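You operate a simulated robot arm through the tools that you are given. There is no shell and no other tool. Be economical: measure what you need, move in short steps, check, and stop when the job is done.

Carry out the task below with a simulated two-armed robot. There is one attempt and no reset: what you move stays moved.

JOB
Take the striped cloth from the top of the side table and lay it out flat on the open top of the cabinet table.

The check looks at the end state, three seconds after you hand in, the way a careful person would. Anything else that was tipped, shoved, dropped, spilled or broken makes it a failure. Flat cloth is picked up by pressing the open fingertips on it (5 to 10 N) and closing them slowly along it; thin cloth reads only 2 to 8 mm in the jaws.

ROBOT AND FRAMES
Two 6-joint arms with two-finger parallel grippers on one trunk, on a base that drives. Base frame: it is fixed to the floor where the robot stands at the start and does not move with it; the origin is under the middle of the robot, x ahead of it, y to its left, z up. Readings come in m, rad, newtons and seconds.
The left shoulder is at the start at [0.08, 0.216, 1.535], the right one opposite. With the tool pointing down near the work surface each hand reaches from about 0.1 to 0.66 m from the robot's upright axis, wherever it stands, measured 20 degrees to its own side. Places, roughly: open top of the cabinet table [1.3, -0.1, 0.9]. Payload 3.43 kg a hand.
The tool frame of a hand sits at the grasp point between the pads (the TCP): z along the fingers, y along the line on which they close. The tips reach 0.03 m beyond it. Largest opening 0.094 m; finger width 0.028, thickness 0.01; the body of the gripper, 0.05 by 0.096 m, starts 0.055 m behind the TCP.
Orientation is that of the tool frame in the base frame, as a unit quaternion [w, x, y, z]. With the fingers straight down and closing along the base's y, the tool's x points along the base's -x, its y along +y and its z along -z.

CONTROLS
- The arms move only by the tool nudge_tool. It takes "left_motion", "right_motion" or both (then of equal length, played together; a hand with none holds still); each is a list of rows, each a list of 7 numbers: the gripper command, from -1 (shut) to 1 (fully open), values between in proportion, then the shift along the tool's x, y, z in units of 25 mm (1.0 is 25 mm), then the turn, a rotation vector about the tool's x, y, z in units of 5 degrees (1.0 is 5 degrees). In form: [[claw, x, y, z, rx, ry, rz], ...]. A call has 1 to 20 rows; each row shifts and turns the commanded pose from where the row before left it, along the tool's axes as they then stand. A call with a number of a shift or a turn outside -1 to 1 is refused whole. A row lasts 0.2 s, in which the tool goes at most 0.05 m and 0.15 rad; a call with a longer step from one row to the next is refused whole, and so is a gripper value outside its range. A pose out of reach is approached as far as the arm can. The call stops where the force on the tool passes 40 N (or 10 N more than at its start, if that is more) or the arm is blocked; 0.2 s more then pass. Each finger travels about 0.072 m/s and halts on what it meets, pressing with about 28 N; the grip force reading is that of the motor and also rises with nothing between the fingers. The clock runs only during rows and for 0.2 s after the last one: add rows that do not move to give the fingers time. It gives the time, the measured TCP pose, the force on the tool (base axes), the opening and the grip force at its end, in the units of the frame above (readings bear some noise), with the torque about the TCP (base axes, N m) and any sound that the robot's microphone picked up.
- Cameras (640 x 400 px; columns grow to the right, rows downward): "scene" is now at [0.0936, -0.0035, 1.6756]; the picture's right is [-0.07, -1.00, 0.00], its down [-0.88, 0.06, -0.47] and it looks along [0.47, -0.03, -0.88] (base axes); focal length 255 px, centre (320, 200). "left" rides on the left gripper at [0.076, -0.014, -0.103] in its tool frame; the picture's right is [0.18, 0.98, 0.00], its down [-0.75, 0.14, -0.64] and it looks along [-0.63, 0.12, 0.77] (tool axes); focal length 243 px, centre (320, 200). "right" rides on the right gripper at [0.076, 0.014, -0.102] in its tool frame; the picture's right is [-0.18, 0.98, 0.00], its down [-0.75, -0.14, -0.64] and it looks along [-0.63, -0.12, 0.77] (tool axes); focal length 243 px, centre (320, 200). There is no depth. A picture from a camera that has moved, and an enlarged one, comes with that camera's place and axes in the base frame and with its lens.
- camera(camera): a new picture of that camera. The clock stands still meanwhile.
- lift_body(by): slides the trunk up (or, below 0, down) by that many m; the arms and the scene camera ride with it, the base frame stays. It gives what a move gives, with no picture.
- roll_base(legs): drives the robot by 1 to 6 legs, each [ahead, left, turn to the left] in m, m and rad, along the robot's own axes; the way and the turn of a leg run together, so that a leg with both is an arc; at most 1.5 m and 3.142 rad a leg. The arms and the cameras ride along, it lands a little off, and it stops where it bumps. It gives what a move gives.
- head_to(pan, tilt): turns the head with the scene camera to pan (to the left, within 1.501 rad either way) and tilt (down, from -0.506 to 1.204), counted from straight ahead of the robot. It gives what a move gives.
- zoom(camera, box): a new picture of the part [left, top, right, bottom] of that camera's present view, enlarged. The clock stands still meanwhile.
- finish_job(): hands the job in; it is judged then, once.

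Work in short steps. Places have to be worked out from the pictures, the camera data and where the tool is seen: move nearer, look again, correct. Check each grasp and each placing, and mend what went wrong. You have 120 turns and 92 pictures in all, those below and enlarged ones among them. Open the grippers and draw the arms clear of the work before you hand the job in, unless the task says otherwise; then end with one line.

The tools are called after "Emit:" as name(argument=value, ...) on one line, values as JSON. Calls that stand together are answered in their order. nudge_tool: Moves the arms, as the interface text tells. Its arguments: {"type":"object","properties":{"left_motion":{"type":"array","items":{"type":"array","items":{"type":"number"}}},"right_motion":{"type":"array","items":{"type":"array","items":{"type":"number"}}}},"required":[]} The other tools are called the same way: lift_body (by) slides the trunk up or down; roll_base (legs) drives the base; head_to (pan, tilt) turns the head that bears the scene camera; camera (camera) takes a picture; zoom (camera, box) takes an enlarged picture of a part of a camera's view; finish_job () hands the job in.

At the start:

```text
t: 0.0
left_ee_pos: [0.4794, 0.1704, 0.9806]
left_ee_rot: [0.001, 0.0, 1.0, 0.0]
left_force: [0.3, -0.3, 1.2]
left_torque: [-0.01, 0.01, -0.03]
left_opening: 0.0938
left_gripper_force: 0.1
right_ee_pos: [0.3855, -0.2532, 0.9344]
right_ee_rot: [0.001, 0.0, 1.0, 0.0]
right_force: [0.1, -0.4, -0.5]
right_torque: [-0.02, -0.01, -0.01]
right_opening: 0.0942
right_gripper_force: 0.1
trunk travel left (down, up): [-0.765, 0.075]
robot x, y, heading: [0.0028, -0.0018, 0.001]
head pan, tilt: [-0.065, 1.084]
```

scene: 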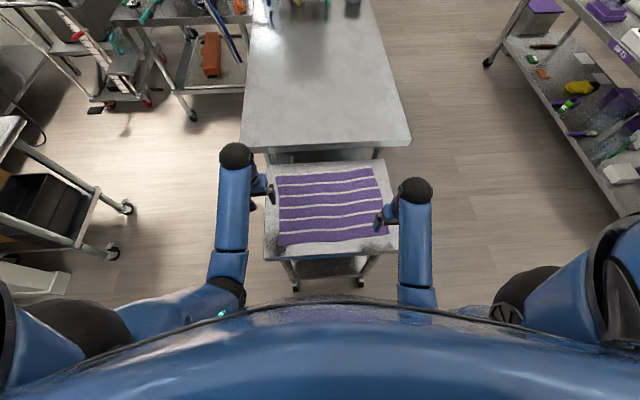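
right: 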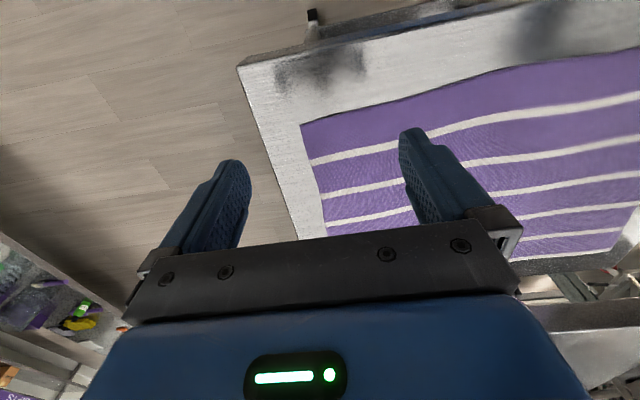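
left: 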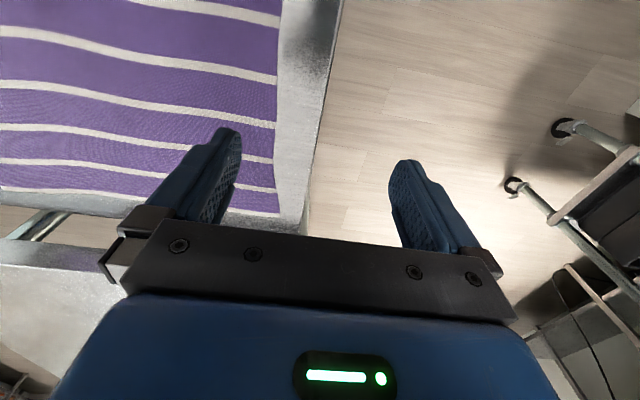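

The side table top seems to be at z≈0.78, with the cloth at x 0.40–0.70, y −0.28–0.13; the cabinet top's near edge is at x≈0.74. I'll look around with the head before planning the route.

Emit:
head_to(pan=-0.5, tilt=0.65)

Emit:
camera(camera="scene")

Emit:
head_to(pan=0.2, tilt=0.5)

Emit:
camera(camera="scene")

```text
t: 0.9
left_ee_pos: [0.4802, 0.1698, 0.9798]
left_ee_rot: [0.001, 0.001, 1.0, 0.0]
left_force: [0.9, -0.5, -0.4]
left_torque: [-0.01, -0.01, 0.04]
left_opening: 0.0939
left_gripper_force: 0.3
right_ee_pos: [0.3846, -0.2538, 0.9347]
right_ee_rot: [0.0, 0.0, 1.0, 0.0]
right_force: [-0.4, -0.5, 0.2]
right_torque: [-0.02, -0.01, 0.01]
right_opening: 0.094
right_gripper_force: 0.1
trunk travel left (down, up): [-0.765, 0.075]
robot x, y, heading: [0.0001, -0.0013, 0.001]
head pan, tilt: [-0.499, 0.649]
```

```text
88 pictures are left
camera scene: at [0.106, -0.0407, 1.7088], right [-0.48, -0.88, 0.0], down [-0.53, 0.29, -0.8], along [0.7, -0.38, -0.61], focal length 255 px, centre (320, 200)
```

scene: 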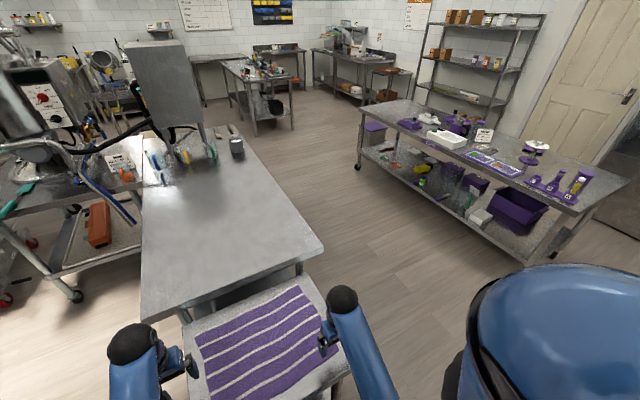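

```text
t: 2.0
left_ee_pos: [0.4808, 0.1696, 0.9799]
left_ee_rot: [0.0, 0.0, 1.0, 0.0]
left_force: [-0.9, -0.2, 0.5]
left_torque: [0.01, 0.0, -0.01]
left_opening: 0.0941
left_gripper_force: 0.0
right_ee_pos: [0.3855, -0.2528, 0.9344]
right_ee_rot: [0.0, 0.0, 1.0, 0.0]
right_force: [0.8, 0.3, 0.3]
right_torque: [0.0, 0.03, 0.02]
right_opening: 0.0941
right_gripper_force: 0.1
trunk travel left (down, up): [-0.765, 0.075]
robot x, y, heading: [0.0001, -0.0005, 0.002]
head pan, tilt: [0.201, 0.499]
```

```text
87 pictures are left
camera scene: at [0.1188, 0.0188, 1.7223], right [0.2, -0.98, 0.0], down [-0.47, -0.1, -0.88], along [0.86, 0.17, -0.48], focal length 255 px, centre (320, 200)
```

scene: 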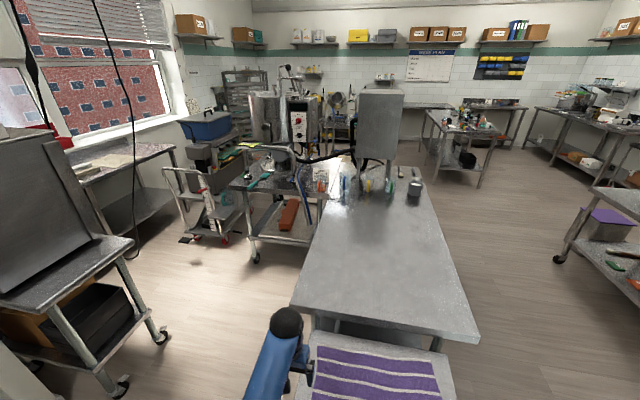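

The open part of the cabinet top spans x≈0.75–1.75, and the right-hand aisle (y −0.45 to −1.9) is free. I'll bring both hands above the cloth's near corners, with the fingers half open, and look again.

Emit:
nudge_tool(left_motion=[[0, 0.6, -0.7, 0.9, 0, 0, 0], [0, 0.6, -0.7, 0.9, 0, 0, 0], [0, 0.6, -0.7, 0.9, 0, 0, 0], [0, 0.6, -0.7, 0.9, 0, 0, 0], [0, 0, 0, 0, 0, 0, 0], [0, 0, 0, 0, 0, 0, 0]], right_motion=[[0, -0.35, 0, 0.6, 0, 0, 0], [0, -0.35, 0, 0.6, 0, 0, 0], [0, -0.35, 0, 0.6, 0, 0, 0], [0, -0.35, 0, 0.2, 0, 0, 0], [0, 0, 0, 0, 0, 0, 0], [0, 0, 0, 0, 0, 0, 0]])

Emit:
camera(camera="right")

Emit:
camera(camera="left")

```text
t: 3.4
left_ee_pos: [0.4208, 0.0986, 0.89]
left_ee_rot: [0.001, -0.001, 1.0, 0.0]
left_force: [0.1, -0.4, 0.3]
left_torque: [0.03, 0.01, -0.01]
left_opening: 0.0468
left_gripper_force: 0.1
right_ee_pos: [0.4205, -0.2535, 0.8843]
right_ee_rot: [-0.001, 0.0, 1.0, 0.0]
right_force: [0.9, 0.4, 0.0]
right_torque: [-0.03, 0.03, -0.03]
right_opening: 0.0471
right_gripper_force: 0.0
trunk travel left (down, up): [-0.765, 0.075]
robot x, y, heading: [-0.0021, -0.0023, 0.001]
head pan, tilt: [0.201, 0.499]
```

```text
86 pictures are left
camera right: at [0.3433, -0.2393, 0.9862], right [0.18, 0.98, 0.0], down [0.75, -0.14, 0.64], along [0.63, -0.12, -0.77], focal length 243 px, centre (320, 200)
```

right: 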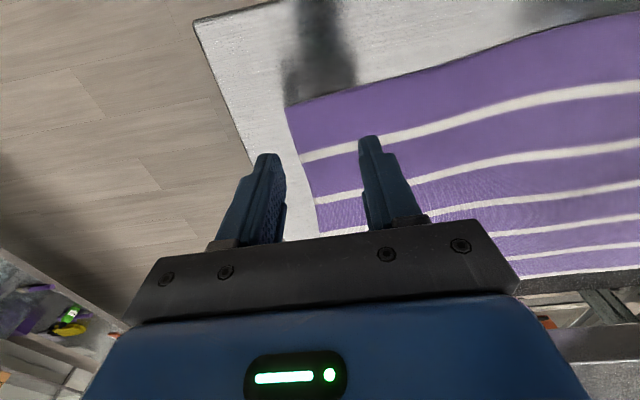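

```text
85 pictures are left
camera left: at [0.3432, 0.0847, 0.9918], right [-0.18, 0.98, 0.0], down [0.75, 0.14, 0.64], along [0.63, 0.12, -0.77], focal length 243 px, centre (320, 200)
```

left: 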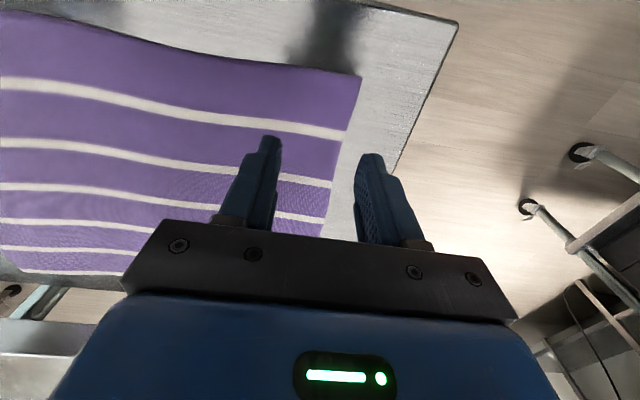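

Near corners: right ≈(0.405,−0.278), left ≈(0.384,0.124). I'll shift both hands inward so that both fingers land on cloth, and go down to just above it.

Emit:
nudge_tool(left_motion=[[0, 0.3, -0.4, 0.8, 0, 0, 0], [0, 0.3, -0.4, 0.8, 0, 0, 0], [0, 0, 0, 0.6, 0, 0, 0], [0, 0, 0, 0.2, 0, 0, 0], [0, 0, 0, 0, 0, 0, 0]], right_motion=[[0, -0.1, 0.4, 0.7, 0, 0, 0], [0, -0.1, 0.4, 0.7, 0, 0, 0], [0, 0, 0, 0.6, 0, 0, 0], [0, 0, 0, 0.2, 0, 0, 0], [0, 0, 0, 0, 0, 0, 0]])

Emit:
camera(camera="right")

Emit:
camera(camera="left")

```text
t: 4.6
left_ee_pos: [0.406, 0.0819, 0.8318]
left_ee_rot: [0.002, 0.0, 1.0, -0.001]
left_force: [-0.7, -0.3, 14.1]
left_torque: [0.13, 0.06, -0.01]
left_opening: 0.047
left_gripper_force: 0.1
right_ee_pos: [0.4244, -0.2327, 0.8321]
right_ee_rot: [0.003, 0.0, 1.0, -0.001]
right_force: [0.8, 0.0, 18.7]
right_torque: [-0.1, 0.12, 0.02]
right_opening: 0.0471
right_gripper_force: 0.2
trunk travel left (down, up): [-0.765, 0.075]
robot x, y, heading: [-0.0008, -0.0022, 0.001]
head pan, tilt: [0.201, 0.499]
```

```text
84 pictures are left
camera right: at [0.3476, -0.2187, 0.9337], right [0.18, 0.98, 0.0], down [0.75, -0.14, 0.65], along [0.63, -0.12, -0.76], focal length 243 px, centre (320, 200)
```

right: 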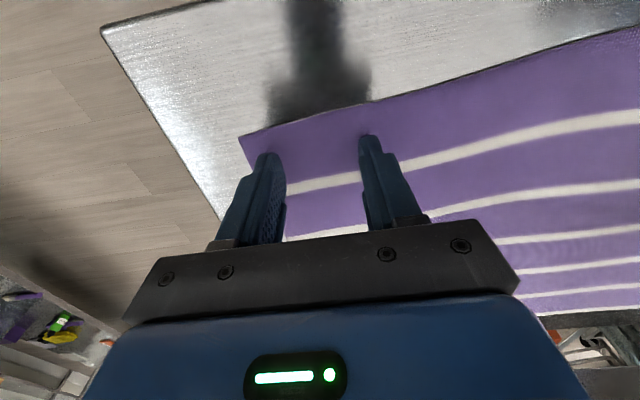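

```text
83 pictures are left
camera left: at [0.3274, 0.0653, 0.9337], right [-0.18, 0.98, 0.0], down [0.75, 0.14, 0.65], along [0.64, 0.12, -0.76], focal length 243 px, centre (320, 200)
```

left: 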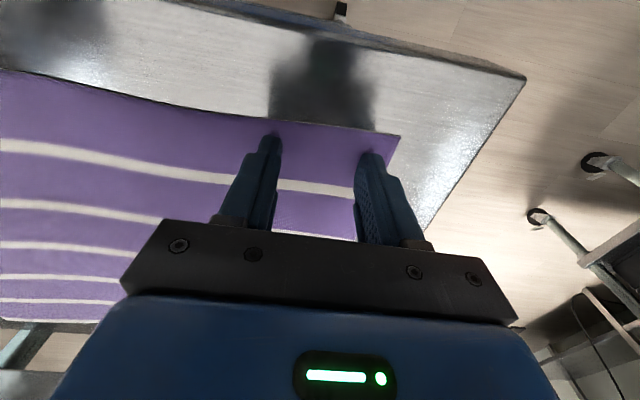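

Both hands already touch (14 and 19 N), with all fingertips on the cloth next to the near edge. I'll ease the pressure a little and close slowly.

Emit:
nudge_tool(left_motion=[[0, 0, 0, -0.06, 0, 0, 0], [-0.1, 0, 0, 0, 0, 0, 0], [-0.2, 0, 0, 0, 0, 0, 0], [-0.3, 0, 0, 0, 0, 0, 0], [-0.4, 0, 0, 0, 0, 0, 0], [-0.5, 0, 0, 0, 0, 0, 0], [-0.6, 0, 0, 0, 0, 0, 0], [-0.7, 0, 0, 0, 0, 0, 0], [-0.8, 0, 0, 0, 0, 0, 0], [-0.9, 0, 0, 0, 0, 0, 0], [-1, 0, 0, 0, 0, 0, 0], [-1, 0, 0, 0, 0, 0, 0], [-1, 0, 0, 0, 0, 0, 0]], right_motion=[[0, 0, 0, -0.09, 0, 0, 0], [-0.1, 0, 0, 0, 0, 0, 0], [-0.2, 0, 0, 0, 0, 0, 0], [-0.3, 0, 0, 0, 0, 0, 0], [-0.4, 0, 0, 0, 0, 0, 0], [-0.5, 0, 0, 0, 0, 0, 0], [-0.6, 0, 0, 0, 0, 0, 0], [-0.7, 0, 0, 0, 0, 0, 0], [-0.8, 0, 0, 0, 0, 0, 0], [-0.9, 0, 0, 0, 0, 0, 0], [-1, 0, 0, 0, 0, 0, 0], [-1, 0, 0, 0, 0, 0, 0], [-1, 0, 0, 0, 0, 0, 0]])

Emit:
camera(camera="right")

Emit:
camera(camera="left")

```text
t: 7.4
left_ee_pos: [0.4042, 0.0804, 0.8304]
left_ee_rot: [0.001, 0.0, 1.0, 0.001]
left_force: [-0.6, -0.2, 6.8]
left_torque: [-0.01, 0.03, 0.02]
left_opening: 0.0002
left_gripper_force: 28.1
right_ee_pos: [0.4236, -0.2315, 0.8314]
right_ee_rot: [0.001, 0.0, 1.0, -0.001]
right_force: [-0.6, 0.0, 7.7]
right_torque: [0.0, 0.0, 0.0]
right_opening: 0.0027
right_gripper_force: 28.1
trunk travel left (down, up): [-0.765, 0.075]
robot x, y, heading: [-0.004, 0.0003, -0.003]
head pan, tilt: [0.201, 0.499]
```

```text
82 pictures are left
camera right: at [0.3472, -0.219, 0.9342], right [0.18, 0.98, 0.0], down [0.75, -0.14, 0.64], along [0.63, -0.12, -0.77], focal length 243 px, centre (320, 200)
```

right: 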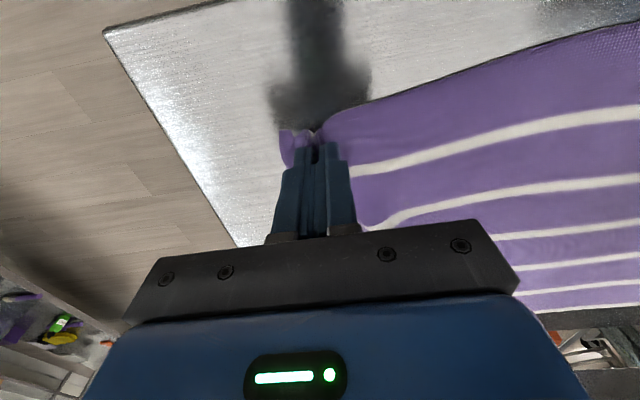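

```text
81 pictures are left
camera left: at [0.3274, 0.0653, 0.934], right [-0.18, 0.98, 0.0], down [0.75, 0.14, 0.64], along [0.63, 0.12, -0.76], focal length 243 px, centre (320, 200)
```

left: 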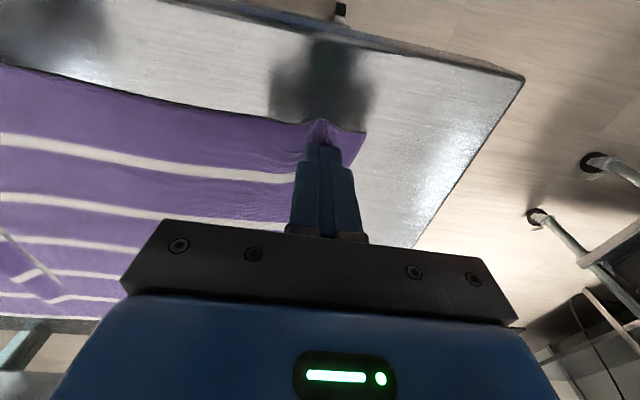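

Right hand holds (2.7 mm), while the left slipped (0.2 mm). I'll lift the left a little, open it, move 8 mm further in from the edge and press again.

Emit:
nudge_tool(left_motion=[[-0.6, 0, 0, 0, 0, 0, 0], [0, 0, 0, -0.8, 0, 0, 0], [0, -0.35, 0.1, 0, 0, 0, 0], [0, 0, 0, 0, 0, 0, 0], [0, 0, 0, 0.4, 0, 0, 0], [0, 0, 0, 0.3, 0, 0, 0], [0, 0, 0, 0.13, 0, 0, 0], [0, 0, 0, 0, 0, 0, 0], [0, 0, 0, 0, 0, 0, 0]])

Emit:
camera(camera="left")

```text
t: 9.4
left_ee_pos: [0.4142, 0.0834, 0.8301]
left_ee_rot: [0.002, 0.0, 1.0, 0.0]
left_force: [-1.1, 2.1, 13.1]
left_torque: [0.08, 0.08, -0.02]
left_opening: 0.0469
left_gripper_force: 0.0
right_ee_pos: [0.4241, -0.2322, 0.8317]
right_ee_rot: [0.0, 0.0, 1.0, 0.001]
right_force: [0.9, 0.3, 4.4]
right_torque: [0.0, -0.01, 0.02]
right_opening: 0.002
right_gripper_force: 28.3
trunk travel left (down, up): [-0.765, 0.075]
robot x, y, heading: [0.0024, -0.0002, 0.002]
head pan, tilt: [0.201, 0.499]
```

```text
80 pictures are left
camera left: at [0.3358, 0.0681, 0.9337], right [-0.18, 0.98, 0.0], down [0.75, 0.14, 0.65], along [0.63, 0.12, -0.76], focal length 243 px, centre (320, 200)
```

left: 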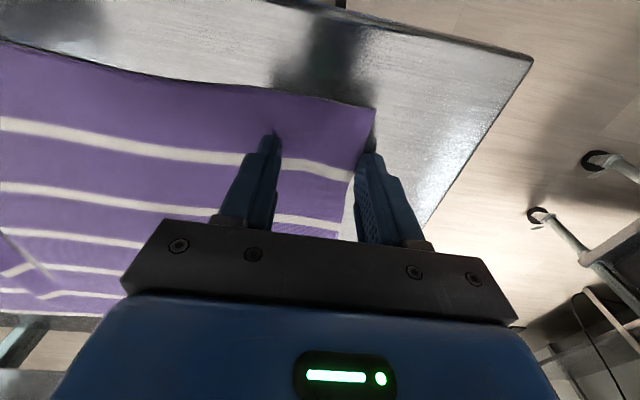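

The outer finger now sits on the cloth's side edge; I'll lift, shift 15 mm inward, press and close.

Emit:
nudge_tool(left_motion=[[0, 0, 0, -0.8, 0, 0, 0], [0, 0.05, -0.7, 0, 0, 0, 0], [0, 0, 0, 0, 0, 0, 0], [0, 0, 0, 0.4, 0, 0, 0], [0, 0, 0, 0.3, 0, 0, 0], [0, 0, 0, 0.09, 0, 0, 0], [-0.1, 0, 0, 0, 0, 0, 0], [-0.2, 0, 0, 0, 0, 0, 0], [-0.3, 0, 0, 0, 0, 0, 0], [-0.4, 0, 0, 0, 0, 0, 0], [-0.5, 0, 0, 0, 0, 0, 0], [-0.6, 0, 0, 0, 0, 0, 0], [-0.7, 0, 0, 0, 0, 0, 0], [-0.8, 0, 0, 0, 0, 0, 0], [-0.9, 0, 0, 0, 0, 0, 0], [-1, 0, 0, 0, 0, 0, 0], [-1, 0, 0, 0, 0, 0, 0], [-1, 0, 0, 0, 0, 0, 0]])

Emit:
camera(camera="left")

```text
t: 13.2
left_ee_pos: [0.4123, 0.0649, 0.8311]
left_ee_rot: [0.002, 0.0, 1.0, -0.001]
left_force: [1.9, -19.1, 7.1]
left_torque: [-0.59, -0.05, 0.13]
left_opening: 0.0025
left_gripper_force: 27.9
right_ee_pos: [0.4237, -0.2326, 0.8312]
right_ee_rot: [0.001, 0.0, 1.0, 0.001]
right_force: [-1.3, 19.8, 8.8]
right_torque: [0.53, 0.1, 0.23]
right_opening: 0.0025
right_gripper_force: 28.3
trunk travel left (down, up): [-0.765, 0.075]
robot x, y, heading: [-0.0007, 0.0029, 0.006]
head pan, tilt: [0.201, 0.499]
```

```text
79 pictures are left
camera left: at [0.3345, 0.0503, 0.9341], right [-0.18, 0.98, 0.0], down [0.75, 0.14, 0.64], along [0.63, 0.12, -0.76], focal length 243 px, centre (320, 200)
```

left: 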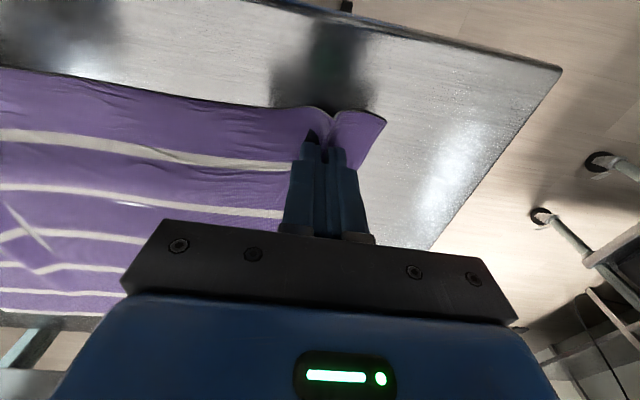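

Both hands now hold the cloth (2.5 mm each), but it is taut between them (19 N), so I'll relax by 12 mm and lift both together.

Emit:
nudge_tool(left_motion=[[-1, 0, -0.5, -0.1, 0, 0, 0], [-1, 0, 0, -0.4, 0, 0, 0], [-1, 0, 0, -0.5, 0, 0, 0], [-1, 0, 0, -0.5, 0, 0, 0], [-1, 0, 0, -0.5, 0, 0, 0], [-1, 0, 0, 0, 0, 0, 0]], right_motion=[[-1, 0, 0, -0.1, 0, 0, 0], [-1, 0, 0, -0.4, 0, 0, 0], [-1, 0, 0, -0.5, 0, 0, 0], [-1, 0, 0, -0.5, 0, 0, 0], [-1, 0, 0, -0.5, 0, 0, 0], [-1, 0, 0, 0, 0, 0, 0]])

Emit:
head_to(pan=0, tilt=0.95)

Emit:
camera(camera="scene")

```text
t: 14.6
left_ee_pos: [0.4139, 0.0523, 0.8811]
left_ee_rot: [0.001, 0.0, 1.0, 0.0]
left_force: [0.5, -1.4, -0.6]
left_torque: [-0.04, -0.01, 0.04]
left_opening: 0.0024
left_gripper_force: 28.2
right_ee_pos: [0.4246, -0.2335, 0.8811]
right_ee_rot: [0.0, 0.0, 1.0, 0.0]
right_force: [0.5, 0.8, -0.3]
right_torque: [0.04, 0.03, 0.05]
right_opening: 0.0025
right_gripper_force: 28.0
trunk travel left (down, up): [-0.765, 0.075]
robot x, y, heading: [-0.0011, -0.0007, -0.001]
head pan, tilt: [0.201, 0.499]
```

```text
t: 15.5
left_ee_pos: [0.4141, 0.0531, 0.8811]
left_ee_rot: [0.001, 0.001, 1.0, 0.001]
left_force: [0.2, -2.1, 0.0]
left_torque: [-0.02, 0.01, -0.01]
left_opening: 0.0026
left_gripper_force: 27.7
right_ee_pos: [0.4249, -0.2336, 0.8815]
right_ee_rot: [0.0, 0.0, 1.0, 0.0]
right_force: [-0.8, 1.5, -0.9]
right_torque: [0.03, 0.0, 0.02]
right_opening: 0.0025
right_gripper_force: 27.9
trunk travel left (down, up): [-0.765, 0.075]
robot x, y, heading: [-0.0018, -0.0013, 0.001]
head pan, tilt: [0.0, 0.949]
```

```text
78 pictures are left
camera scene: at [0.1024, 0.0006, 1.6848], right [0.0, -1.0, 0.0], down [-0.81, 0.0, -0.58], along [0.58, 0.0, -0.81], focal length 255 px, centre (320, 200)
```

scene: 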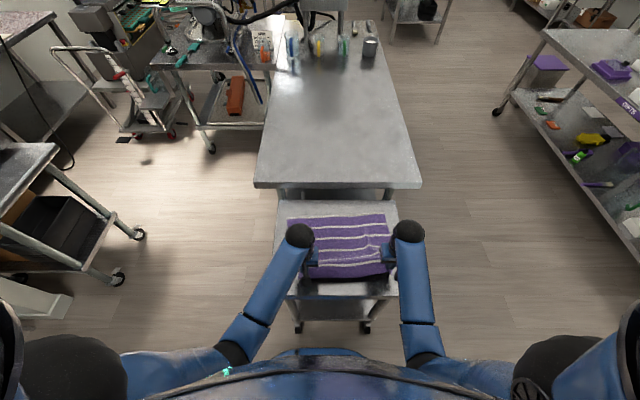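

Both grips hold while lifted. I'll raise both hands to about z 1.22 so that the cloth hangs free.

Emit:
nudge_tool(left_motion=[[-1, 0, 0, -0.85, 0, 0, 0], [-1, 0, 0, -0.85, 0, 0, 0], [-1, 0, 0, -0.85, 0, 0, 0], [-1, 0, 0, -0.85, 0, 0, 0], [-1, 0, 0, -0.85, 0, 0, 0], [-1, 0, 0, -0.85, 0, 0, 0], [-1, 0, 0, -0.85, 0, 0, 0], [-1, 0, 0, -0.85, 0, 0, 0], [-1, 0, 0, -0.85, 0, 0, 0], [-1, 0, 0, -0.85, 0, 0, 0], [-1, 0, 0, -0.85, 0, 0, 0], [-1, 0, 0, -0.85, 0, 0, 0], [-1, 0, 0, -0.85, 0, 0, 0], [-1, 0, 0, -0.85, 0, 0, 0], [-1, 0, 0, -0.85, 0, 0, 0], [-1, 0, 0, -0.85, 0, 0, 0], [-1, 0, 0, 0, 0, 0, 0]], right_motion=[[-1, 0, 0, -0.85, 0, 0, 0], [-1, 0, 0, -0.85, 0, 0, 0], [-1, 0, 0, -0.85, 0, 0, 0], [-1, 0, 0, -0.85, 0, 0, 0], [-1, 0, 0, -0.85, 0, 0, 0], [-1, 0, 0, -0.85, 0, 0, 0], [-1, 0, 0, -0.85, 0, 0, 0], [-1, 0, 0, -0.85, 0, 0, 0], [-1, 0, 0, -0.85, 0, 0, 0], [-1, 0, 0, -0.85, 0, 0, 0], [-1, 0, 0, -0.85, 0, 0, 0], [-1, 0, 0, -0.85, 0, 0, 0], [-1, 0, 0, -0.85, 0, 0, 0], [-1, 0, 0, -0.85, 0, 0, 0], [-1, 0, 0, -0.85, 0, 0, 0], [-1, 0, 0, -0.85, 0, 0, 0], [-1, 0, 0, 0, 0, 0, 0]])

Emit:
camera(camera="scene")

Emit:
camera(camera="left")

```text
t: 19.1
left_ee_pos: [0.4446, 0.037, 0.9821]
left_ee_rot: [0.001, 0.0, 1.0, -0.001]
left_force: [0.8, 0.1, -0.7]
left_torque: [-0.02, 0.0, 0.03]
left_opening: 0.0025
left_gripper_force: 28.0
left hand out of reach, approached as far as the arm can: row 5, 6, 7, 8, 9, 10, 11, 12, 13, 14, 15, 16
right_ee_pos: [0.4251, -0.2342, 0.969]
right_ee_rot: [0.002, 0.0, 1.0, 0.0]
right_force: [-0.8, 0.3, -0.3]
right_torque: [0.01, -0.02, 0.0]
right_opening: 0.0026
right_gripper_force: 27.8
right hand out of reach, approached as far as the arm can: row 5, 6, 7, 8, 9, 10, 11, 12, 13, 14, 15, 16
trunk travel left (down, up): [-0.765, 0.075]
robot x, y, heading: [-0.0016, -0.0024, 0.002]
head pan, tilt: [0.0, 0.949]
```

```text
77 pictures are left
camera scene: at [0.1023, 0.0006, 1.6848], right [0.0, -1.0, 0.0], down [-0.81, 0.0, -0.58], along [0.58, 0.0, -0.81], focal length 255 px, centre (320, 200)
```

scene: 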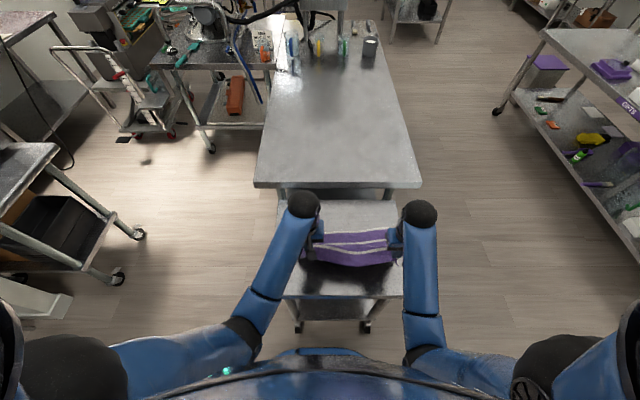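

```text
76 pictures are left
camera left: at [0.3672, 0.0222, 1.0839], right [-0.18, 0.98, 0.0], down [0.75, 0.14, 0.65], along [0.63, 0.12, -0.76], focal length 243 px, centre (320, 200)
```

left: 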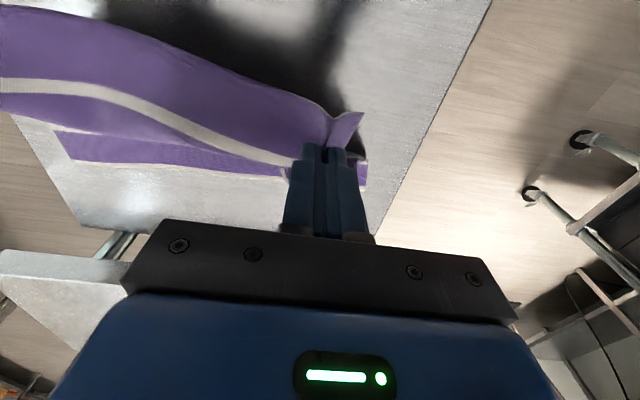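

With the tool straight down, the hands cannot go above z≈0.98. I'll raise the trunk and then pitch the fingers forward so that the hands can go higher.

Emit:
lift_body(by=0.074)

Emit:
nudge_tool(left_motion=[[-1, 0, 0, 0, 0, -1, 0], [-1, 0, 0, 0, 0, -1, 0], [-1, 0, 0, 0, 0, -1, 0], [-1, 0, 0, 0, 0, -1, 0], [-1, 0, 0, 0, 0, -1, 0], [-1, 0, 0, 0, 0, -1, 0], [-1, 0, 0, 0, 0, 0, 0]], right_motion=[[-1, 0, 0, 0, 0, -1, 0], [-1, 0, 0, 0, 0, -1, 0], [-1, 0, 0, 0, 0, -1, 0], [-1, 0, 0, 0, 0, -1, 0], [-1, 0, 0, 0, 0, -1, 0], [-1, 0, 0, 0, 0, -1, 0], [-1, 0, 0, 0, 0, 0, 0]])

```text
t: 20.2
left_ee_pos: [0.4448, 0.0368, 1.0551]
left_ee_rot: [0.002, 0.0, 1.0, 0.0]
left_force: [-0.4, 0.1, 0.2]
left_torque: [0.0, 0.05, 0.0]
left_opening: 0.0025
left_gripper_force: 28.2
right_ee_pos: [0.4256, -0.2335, 1.0421]
right_ee_rot: [0.001, 0.0, 1.0, 0.0]
right_force: [-0.4, 0.0, 0.2]
right_torque: [0.03, -0.02, -0.01]
right_opening: 0.0025
right_gripper_force: 27.7
trunk travel left (down, up): [-0.839, 0.001]
robot x, y, heading: [-0.0025, -0.0008, -0.004]
head pan, tilt: [0.0, 0.949]
```

```text
t: 21.8
left_ee_pos: [0.446, 0.0373, 1.0558]
left_ee_rot: [0.261, 0.0, 0.965, 0.0]
left_force: [0.0, 0.2, -0.5]
left_torque: [0.0, 0.04, 0.04]
left_opening: 0.0026
left_gripper_force: 27.7
right_ee_pos: [0.426, -0.234, 1.0438]
right_ee_rot: [0.261, 0.0, 0.965, 0.0]
right_force: [-0.7, 0.6, -0.3]
right_torque: [-0.04, 0.03, 0.02]
right_opening: 0.0025
right_gripper_force: 28.1
trunk travel left (down, up): [-0.839, 0.001]
robot x, y, heading: [-0.0017, -0.0026, -0.001]
head pan, tilt: [0.0, 0.949]
```

Works. I'll tilt to 60° and raise about 0.17 m.

Emit:
nudge_tool(left_motion=[[-1, 0, 0, 0, 0, -1, 0], [-1, 0, 0, 0, 0, -1, 0], [-1, 0, 0, 0, 0, -1, 0], [-1, 0, 0, 0, 0, -1, 0], [-1, 0, 0, 0, 0, -1, 0], [-1, 0, 0, 0, 0, -1, 0], [-1, -0.866, 0, -0.5, 0, 0, 0], [-1, -0.866, 0, -0.5, 0, 0, 0], [-1, -0.866, 0, -0.5, 0, 0, 0], [-1, -0.866, 0, -0.5, 0, 0, 0], [-1, -0.866, 0, -0.5, 0, 0, 0], [-1, -0.866, 0, -0.5, 0, 0, 0], [-1, -0.4, 0, -0.25, 0, 0, 0], [-1, 0, 0, 0, 0, 0, 0]], right_motion=[[-1, 0, 0, 0, 0, -1, 0], [-1, 0, 0, 0, 0, -1, 0], [-1, 0, 0, 0, 0, -1, 0], [-1, 0, 0, 0, 0, -1, 0], [-1, 0, 0, 0, 0, -1, 0], [-1, 0, 0, 0, 0, -1, 0], [-1, -0.866, 0, -0.5, 0, 0, 0], [-1, -0.866, 0, -0.5, 0, 0, 0], [-1, -0.866, 0, -0.5, 0, 0, 0], [-1, -0.866, 0, -0.5, 0, 0, 0], [-1, -0.866, 0, -0.5, 0, 0, 0], [-1, -0.866, 0, -0.5, 0, 0, 0], [-1, -0.866, 0, -0.5, 0, 0, 0], [-1, 0, 0, 0, 0, 0, 0]])

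Emit:
camera(camera="scene")

Emit:
camera(camera="right")

```text
t: 24.8
left_ee_pos: [0.4428, 0.0378, 1.2171]
left_ee_rot: [0.502, 0.0, 0.865, -0.001]
left_force: [0.1, 0.3, -1.0]
left_torque: [-0.02, 0.03, -0.02]
left_opening: 0.0025
left_gripper_force: 27.9
right_ee_pos: [0.4371, -0.2355, 1.2048]
right_ee_rot: [0.502, 0.0, 0.865, 0.0]
right_force: [-0.2, 0.7, -0.1]
right_torque: [0.01, 0.05, 0.02]
right_opening: 0.0025
right_gripper_force: 28.4
right hand out of reach, approached as far as the arm can: row 13
trunk travel left (down, up): [-0.839, 0.001]
robot x, y, heading: [0.0022, 0.0012, -0.002]
head pan, tilt: [0.0, 0.949]
```

```text
75 pictures are left
camera scene: at [0.1025, 0.0007, 1.7588], right [0.0, -1.0, 0.0], down [-0.81, 0.0, -0.58], along [0.58, 0.0, -0.81], focal length 255 px, centre (320, 200)
```

scene: 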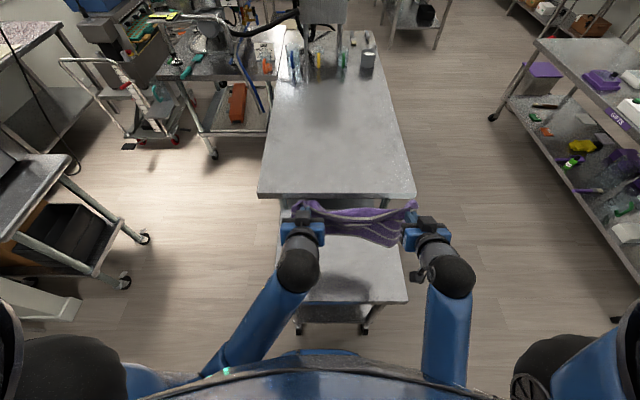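

```text
74 pictures are left
camera right: at [0.3097, -0.2206, 1.1901], right [0.09, 0.98, 0.16], down [-0.18, -0.14, 0.97], along [0.98, -0.12, 0.17], focal length 243 px, centre (320, 200)
```

right: 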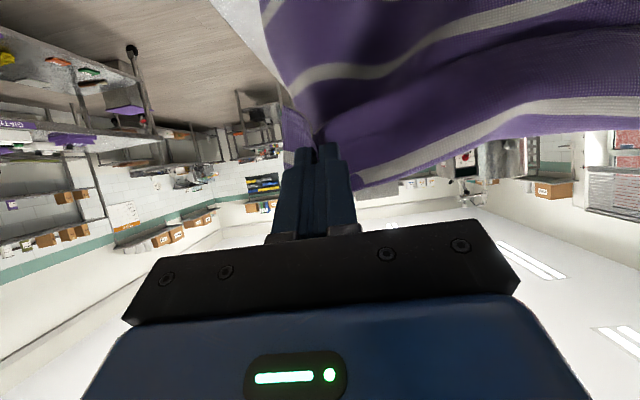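

The cloth hangs freely from both hands, its lower edge at about z 0.93. I'll drive around: back slightly, strafe right 1.0 m, then go ahead into the aisle.

Emit:
roll_base(legs=[[-0.1, 0, 0], [0, -1.0, 0], [1.25, 0, 0]])

Emit:
head_to(pan=0.8, tilt=0.8)

Emit:
camera(camera="scene")

```text
t: 36.7
left_ee_pos: [1.6047, -0.9557, 1.2187]
left_ee_rot: [0.502, -0.006, 0.865, 0.003]
left_force: [0.0, 0.5, -0.9]
left_torque: [-0.01, -0.01, -0.01]
left_opening: 0.0025
left_gripper_force: 27.9
right_ee_pos: [1.6011, -1.2282, 1.205]
right_ee_rot: [0.503, -0.006, 0.864, 0.003]
right_force: [-0.3, 0.0, -0.1]
right_torque: [-0.03, -0.01, -0.04]
right_opening: 0.0018
right_gripper_force: 28.0
trunk travel left (down, up): [-0.839, 0.001]
robot x, y, heading: [1.1611, -1.0012, 0.014]
head pan, tilt: [0.0, 0.949]
```

```text
t: 37.8
left_ee_pos: [1.6034, -0.9556, 1.2169]
left_ee_rot: [0.503, -0.006, 0.864, 0.002]
left_force: [-0.7, -0.3, 0.2]
left_torque: [0.01, 0.0, 0.06]
left_opening: 0.0026
left_gripper_force: 28.1
right_ee_pos: [1.6019, -1.2278, 1.2054]
right_ee_rot: [0.5, -0.007, 0.866, 0.004]
right_force: [0.7, -0.1, 0.1]
right_torque: [-0.03, 0.0, -0.01]
right_opening: 0.0026
right_gripper_force: 28.2
trunk travel left (down, up): [-0.839, 0.001]
robot x, y, heading: [1.1598, -1.0003, 0.009]
head pan, tilt: [0.799, 0.799]
```

```text
73 pictures are left
camera scene: at [1.2464, -0.9398, 1.7703], right [0.73, -0.69, 0.0], down [-0.49, -0.52, -0.7], along [0.48, 0.51, -0.72], focal length 255 px, centre (320, 200)
```

scene: 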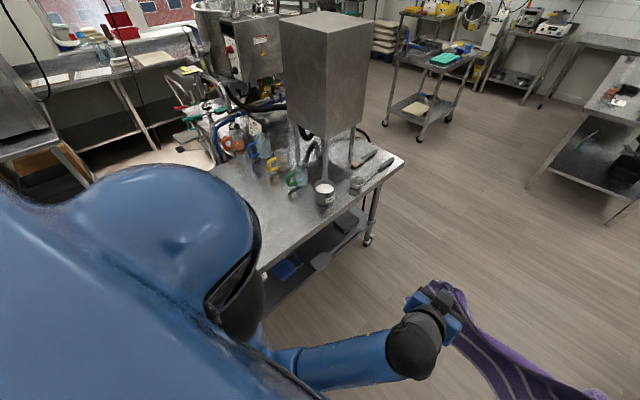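

The aisle is clear and the objects on the far end start at x≈1.8. I'll turn left 90° in place.

Emit:
roll_base(legs=[[0, 0, 1.56]])

Emit:
head_to(pan=0, tilt=0.95)

Emit:
camera(camera="scene")

```text
t: 42.0
left_ee_pos: [1.1223, -0.5552, 1.2171]
left_ee_rot: [-0.355, 0.613, -0.611, -0.355]
left_force: [0.3, -0.3, -0.5]
left_torque: [0.02, -0.02, -0.05]
left_opening: 0.0024
left_gripper_force: 28.1
right_ee_pos: [1.3958, -0.562, 1.2052]
right_ee_rot: [-0.354, 0.612, -0.611, -0.355]
right_force: [-0.4, 0.1, 0.3]
right_torque: [0.0, 0.0, -0.05]
right_opening: 0.0021
right_gripper_force: 28.3
trunk travel left (down, up): [-0.839, 0.001]
robot x, y, heading: [1.1619, -1.0005, 1.572]
head pan, tilt: [0.799, 0.799]
```

```text
t: 43.2
left_ee_pos: [1.1229, -0.5559, 1.2165]
left_ee_rot: [-0.356, 0.612, -0.611, -0.355]
left_force: [0.3, -0.5, 0.1]
left_torque: [-0.01, -0.01, -0.05]
left_opening: 0.0026
left_gripper_force: 28.2
right_ee_pos: [1.3945, -0.5618, 1.2046]
right_ee_rot: [-0.354, 0.613, -0.611, -0.355]
right_force: [0.4, 0.7, -0.5]
right_torque: [-0.04, -0.02, -0.05]
right_opening: 0.0023
right_gripper_force: 28.2
trunk travel left (down, up): [-0.839, 0.001]
robot x, y, heading: [1.1635, -1.0008, 1.571]
head pan, tilt: [0.0, 0.949]
```

```text
72 pictures are left
camera scene: at [1.1605, -0.8957, 1.7588], right [1.0, 0.0, 0.0], down [0.0, -0.81, -0.58], along [0.0, 0.58, -0.81], focal length 255 px, centre (320, 200)
```

scene: 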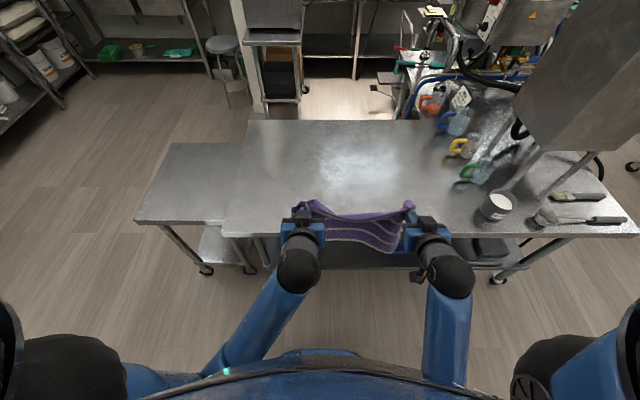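

The table's near edge is at y≈−0.44 and its far edge at 0.25; the cloth is centred at x≈1.26, and the nearest object is at x≈1.75. I'll reach forward and a little up before driving closer.

Emit:
nudge_tool(left_motion=[[-1, -0.4665, 0, 0.308, 0, 0, 0], [-1, -0.4665, 0, 0.308, 0, 0, 0], [-1, -0.4665, 0, 0.308, 0, 0, 0], [-1, -0.4665, 0, 0.308, 0, 0, 0], [-1, -0.4665, 0, 0.308, 0, 0, 0], [-1, -0.4665, 0, 0.308, 0, 0, 0], [-1, -0.4665, 0, 0.308, 0, 0, 0], [-1, -0.4665, 0, 0.308, 0, 0, 0], [-1, 0, 0, 0, 0, 0, 0]], right_motion=[[-1, -0.57, 0, 0.248, 0, 0, 0], [-1, -0.57, 0, 0.248, 0, 0, 0], [-1, -0.57, 0, 0.248, 0, 0, 0], [-1, -0.57, 0, 0.248, 0, 0, 0], [-1, -0.57, 0, 0.248, 0, 0, 0], [-1, -0.57, 0, 0.248, 0, 0, 0], [-1, -0.57, 0, 0.248, 0, 0, 0], [-1, -0.57, 0, 0.248, 0, 0, 0], [-1, 0, 0, 0, 0, 0, 0]])

Emit:
camera(camera="scene")

```text
t: 45.2
left_ee_pos: [1.1222, -0.4561, 1.2673]
left_ee_rot: [-0.355, 0.612, -0.611, -0.354]
left_force: [1.0, -0.1, -0.4]
left_torque: [0.01, -0.01, -0.03]
left_opening: 0.0023
left_gripper_force: 27.8
right_ee_pos: [1.3946, -0.4626, 1.2787]
right_ee_rot: [-0.354, 0.613, -0.61, -0.356]
right_force: [-0.4, -1.1, -0.4]
right_torque: [-0.01, -0.02, -0.05]
right_opening: 0.0026
right_gripper_force: 27.9
trunk travel left (down, up): [-0.839, 0.001]
robot x, y, heading: [1.1558, -0.9988, 1.571]
head pan, tilt: [0.0, 0.949]
```

```text
71 pictures are left
camera scene: at [1.1606, -0.8956, 1.7588], right [1.0, 0.0, 0.0], down [0.0, -0.81, -0.58], along [0.0, 0.58, -0.81], focal length 255 px, centre (320, 200)
```

scene: 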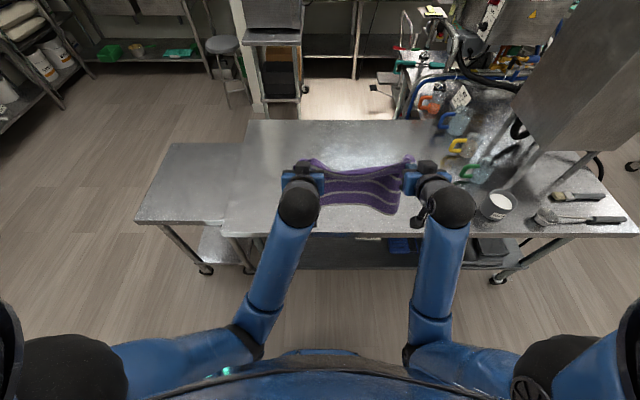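

I'll drive 0.22 m closer to the table.

Emit:
roll_base(legs=[[0.22, 0, 0]])

Emit:
nudge_tool(left_motion=[[-1, -0.45, 0, 0.78, 0, 0, 0], [-1, -0.45, 0, 0.78, 0, 0, 0], [-1, -0.45, 0, 0.78, 0, 0, 0], [-1, -0.45, 0, 0.78, 0, 0, 0], [-1, -0.45, 0, 0.78, 0, 0, 0], [-1, -0.45, 0, 0.78, 0, 0, 0], [-1, 0, 0, 0, 0, 0, 0]], right_motion=[[-1, -0.4, 0, 0.84, 0, 0, 0], [-1, -0.4, 0, 0.84, 0, 0, 0], [-1, -0.4, 0, 0.84, 0, 0, 0], [-1, -0.4, 0, 0.84, 0, 0, 0], [-1, -0.4, 0, 0.84, 0, 0, 0], [-1, -0.4, 0, 0.84, 0, 0, 0], [-1, 0, 0, 0, 0, 0, 0]])

Emit:
camera(camera="scene")

```text
t: 46.9
left_ee_pos: [1.1223, -0.2423, 1.2707]
left_ee_rot: [-0.357, 0.612, -0.609, -0.357]
left_force: [0.6, -0.2, 0.0]
left_torque: [0.0, -0.02, -0.04]
left_opening: 0.0026
left_gripper_force: 28.1
right_ee_pos: [1.3929, -0.2491, 1.2813]
right_ee_rot: [-0.355, 0.612, -0.609, -0.357]
right_force: [-0.6, -0.2, 0.1]
right_torque: [-0.04, 0.01, -0.06]
right_opening: 0.002
right_gripper_force: 27.9
trunk travel left (down, up): [-0.839, 0.001]
robot x, y, heading: [1.1587, -0.7807, 1.575]
head pan, tilt: [0.0, 0.949]
```

```text
t: 48.5
left_ee_pos: [1.1214, -0.1022, 1.2687]
left_ee_rot: [-0.356, 0.612, -0.611, -0.355]
left_force: [-0.6, -0.3, -0.8]
left_torque: [0.0, 0.0, -0.07]
left_opening: 0.0025
left_gripper_force: 28.0
right_ee_pos: [1.3937, -0.1039, 1.2673]
right_ee_rot: [-0.354, 0.613, -0.611, -0.354]
right_force: [0.2, -0.1, -0.1]
right_torque: [-0.01, -0.03, -0.04]
right_opening: 0.0021
right_gripper_force: 28.1
trunk travel left (down, up): [-0.839, 0.001]
robot x, y, heading: [1.1606, -0.783, 1.574]
head pan, tilt: [0.0, 0.949]
```

```text
70 pictures are left
camera scene: at [1.1598, -0.6765, 1.7588], right [1.0, 0.0, 0.0], down [0.0, -0.81, -0.58], along [0.0, 0.58, -0.81], focal length 255 px, centre (320, 200)
```

scene: 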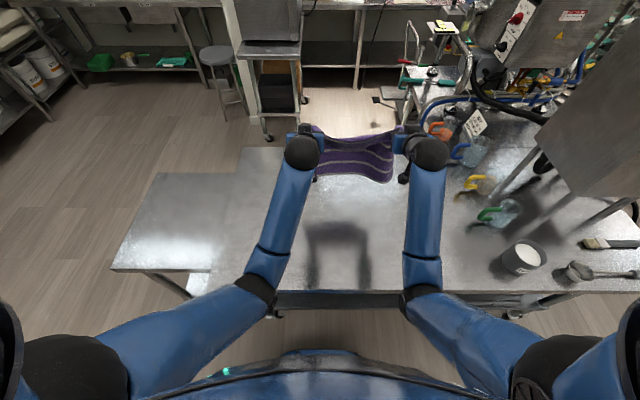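

The hands are over the table at y≈−0.10 with the cloth hanging clear. I'll spread the hands slightly to take up the sag and go down about 70 mm.

Emit:
nudge_tool(left_motion=[[-1, 0.433, 0.2, 0.25, 0, 0, 0], [-1, 0.433, 0.2, 0.25, 0, 0, 0], [-1, 0.433, 0, 0.25, 0, 0, 0], [-1, 0.433, 0, 0.25, 0, 0, 0], [-1, 0.433, 0, 0.25, 0, 0, 0], [-1, 0.433, 0, 0.25, 0, 0, 0], [-1, 0, 0, 0, 0, 0, 0], [-1, 0, 0, 0, 0, 0, 0]], right_motion=[[-1, 0.433, -0.2, 0.25, 0, 0, 0], [-1, 0.433, -0.2, 0.25, 0, 0, 0], [-1, 0.433, 0, 0.25, 0, 0, 0], [-1, 0.433, 0, 0.25, 0, 0, 0], [-1, 0.433, 0, 0.25, 0, 0, 0], [-1, 0.433, 0, 0.25, 0, 0, 0], [-1, 0, 0, 0, 0, 0, 0], [-1, 0, 0, 0, 0, 0, 0]])

Emit:
camera(camera="scene")

Emit:
camera(camera="left")

```text
t: 50.3
left_ee_pos: [1.1107, -0.102, 1.1937]
left_ee_rot: [-0.355, 0.613, -0.611, -0.354]
left_force: [6.1, 1.0, 1.3]
left_torque: [0.0, -0.11, -0.17]
left_opening: 0.0024
left_gripper_force: 27.6
right_ee_pos: [1.4026, -0.1029, 1.1936]
right_ee_rot: [-0.354, 0.613, -0.611, -0.355]
right_force: [-5.5, -0.3, -1.3]
right_torque: [-0.03, 0.03, 0.17]
right_opening: 0.0021
right_gripper_force: 28.3
trunk travel left (down, up): [-0.839, 0.001]
robot x, y, heading: [1.1639, -0.7788, 1.573]
head pan, tilt: [0.0, 0.949]
```

```text
69 pictures are left
camera scene: at [1.1599, -0.6764, 1.7588], right [1.0, 0.0, 0.0], down [0.0, -0.81, -0.58], along [0.0, 0.58, -0.81], focal length 255 px, centre (320, 200)
```

scene: 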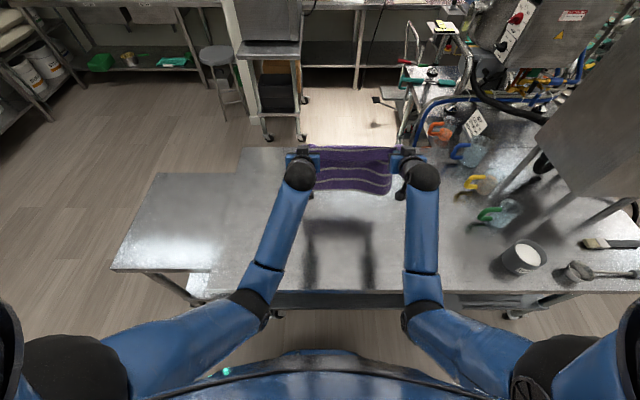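

```text
68 pictures are left
camera left: at [1.125, -0.2291, 1.1782], right [-0.98, -0.09, -0.16], down [-0.14, -0.18, 0.97], along [-0.12, 0.98, 0.17], focal length 243 px, centre (320, 200)
```

left: 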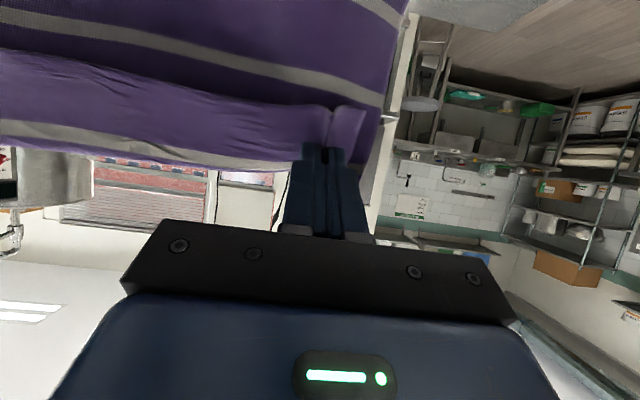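

The cloth is now taut and flat, its lower edge perhaps still 5–7 cm above the top. I'll go down 50 mm more and look.

Emit:
nudge_tool(left_motion=[[-1, 0.433, 0, 0.25, 0, 0, 0], [-1, 0.433, 0, 0.25, 0, 0, 0], [-1, 0.433, 0, 0.25, 0, 0, 0], [-1, 0.433, 0, 0.25, 0, 0, 0], [-1, 0, 0, 0, 0, 0, 0]], right_motion=[[-1, 0.433, 0, 0.25, 0, 0, 0], [-1, 0.433, 0, 0.25, 0, 0, 0], [-1, 0.433, 0, 0.25, 0, 0, 0], [-1, 0.433, 0, 0.25, 0, 0, 0], [-1, 0, 0, 0, 0, 0, 0]])

Emit:
zoom(camera="scene", box=[240, 120, 480, 270])

```text
t: 51.5
left_ee_pos: [1.1117, -0.1023, 1.145]
left_ee_rot: [-0.355, 0.612, -0.61, -0.355]
left_force: [5.5, -0.3, 0.1]
left_torque: [0.0, -0.1, -0.25]
left_opening: 0.0023
left_gripper_force: 28.1
right_ee_pos: [1.4042, -0.1037, 1.1429]
right_ee_rot: [-0.353, 0.614, -0.611, -0.355]
right_force: [-5.4, -0.2, -0.6]
right_torque: [-0.04, 0.05, 0.12]
right_opening: 0.0024
right_gripper_force: 27.5
trunk travel left (down, up): [-0.839, 0.001]
robot x, y, heading: [1.1603, -0.7801, 1.576]
head pan, tilt: [0.0, 0.949]
```

```text
2.67 times, centred on (360, 195) of scene
camera zoom: at [1.1599, -0.6765, 1.7588], right [1.0, 0.0, 0.0], down [0.0, -0.81, -0.58], along [0.0, 0.58, -0.81], focal length 681 px, centre (213, 213)
```

zoom: 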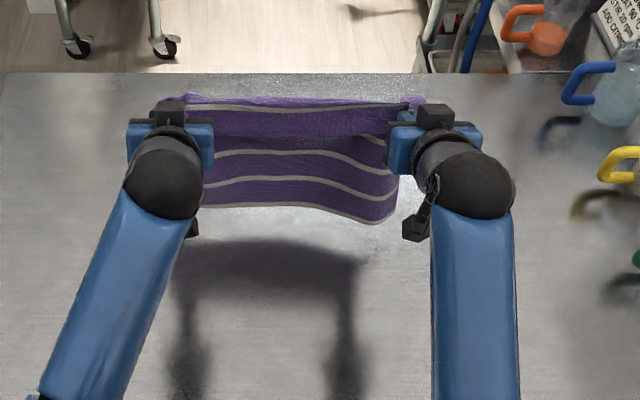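

The lower edge is at about the table's level now. I'll start laying: move down and back toward the robot at 45°, 87 mm each way, then check.

Emit:
nudge_tool(left_motion=[[-1, 0.433, 0, 0.25, 0, 0, 0], [-1, 0.683, 0, -0.183, 0, 0, 0], [-1, 0.683, 0, -0.183, 0, 0, 0], [-1, 0.683, 0, -0.183, 0, 0, 0], [-1, 0.683, 0, -0.183, 0, 0, 0], [-1, 0.683, 0, -0.183, 0, 0, 0], [-1, 0.683, 0, -0.183, 0, 0, 0], [-1, 0, 0, 0, 0, 0, 0]], right_motion=[[-1, 0.433, 0, 0.25, 0, 0, 0], [-1, 0.683, 0, -0.183, 0, 0, 0], [-1, 0.683, 0, -0.183, 0, 0, 0], [-1, 0.683, 0, -0.183, 0, 0, 0], [-1, 0.683, 0, -0.183, 0, 0, 0], [-1, 0.683, 0, -0.183, 0, 0, 0], [-1, 0.683, 0, -0.183, 0, 0, 0], [-1, 0, 0, 0, 0, 0, 0]])

Emit:
zoom(camera="scene", box=[240, 120, 480, 270])

Emit:
camera(camera="left")

```text
t: 53.3
left_ee_pos: [1.1131, -0.1751, 1.0555]
left_ee_rot: [-0.355, 0.612, -0.61, -0.356]
left_force: [5.8, 0.7, 0.8]
left_torque: [0.01, -0.11, -0.17]
left_opening: 0.0025
left_gripper_force: 27.8
right_ee_pos: [1.403, -0.1787, 1.0553]
right_ee_rot: [-0.354, 0.613, -0.611, -0.355]
right_force: [-6.2, -0.6, -0.3]
right_torque: [-0.07, 0.02, 0.17]
right_opening: 0.0023
right_gripper_force: 28.0
trunk travel left (down, up): [-0.839, 0.001]
robot x, y, heading: [1.1618, -0.78, 1.579]
head pan, tilt: [0.0, 0.949]
```

```text
2.67 times, centred on (360, 195) of scene
camera zoom: at [1.1599, -0.6762, 1.7588], right [1.0, 0.0, 0.0], down [0.0, -0.81, -0.58], along [0.0, 0.58, -0.81], focal length 681 px, centre (213, 213)
```

zoom: 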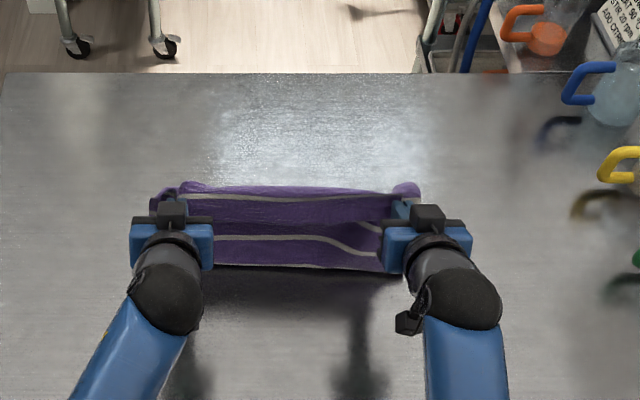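

```text
65 pictures are left
camera left: at [1.125, -0.3034, 1.0408], right [-0.98, -0.09, -0.16], down [-0.14, -0.18, 0.97], along [-0.12, 0.98, 0.17], focal length 243 px, centre (320, 200)
```

left: 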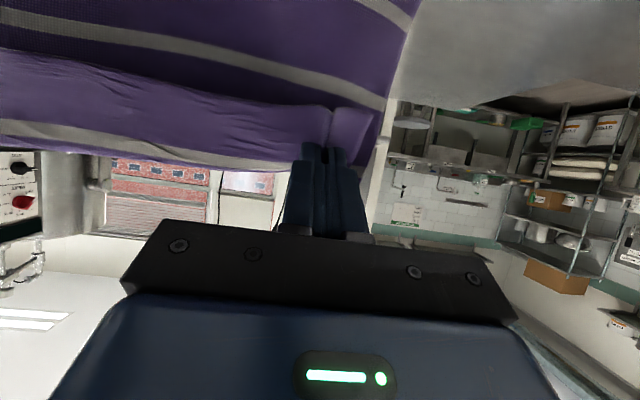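

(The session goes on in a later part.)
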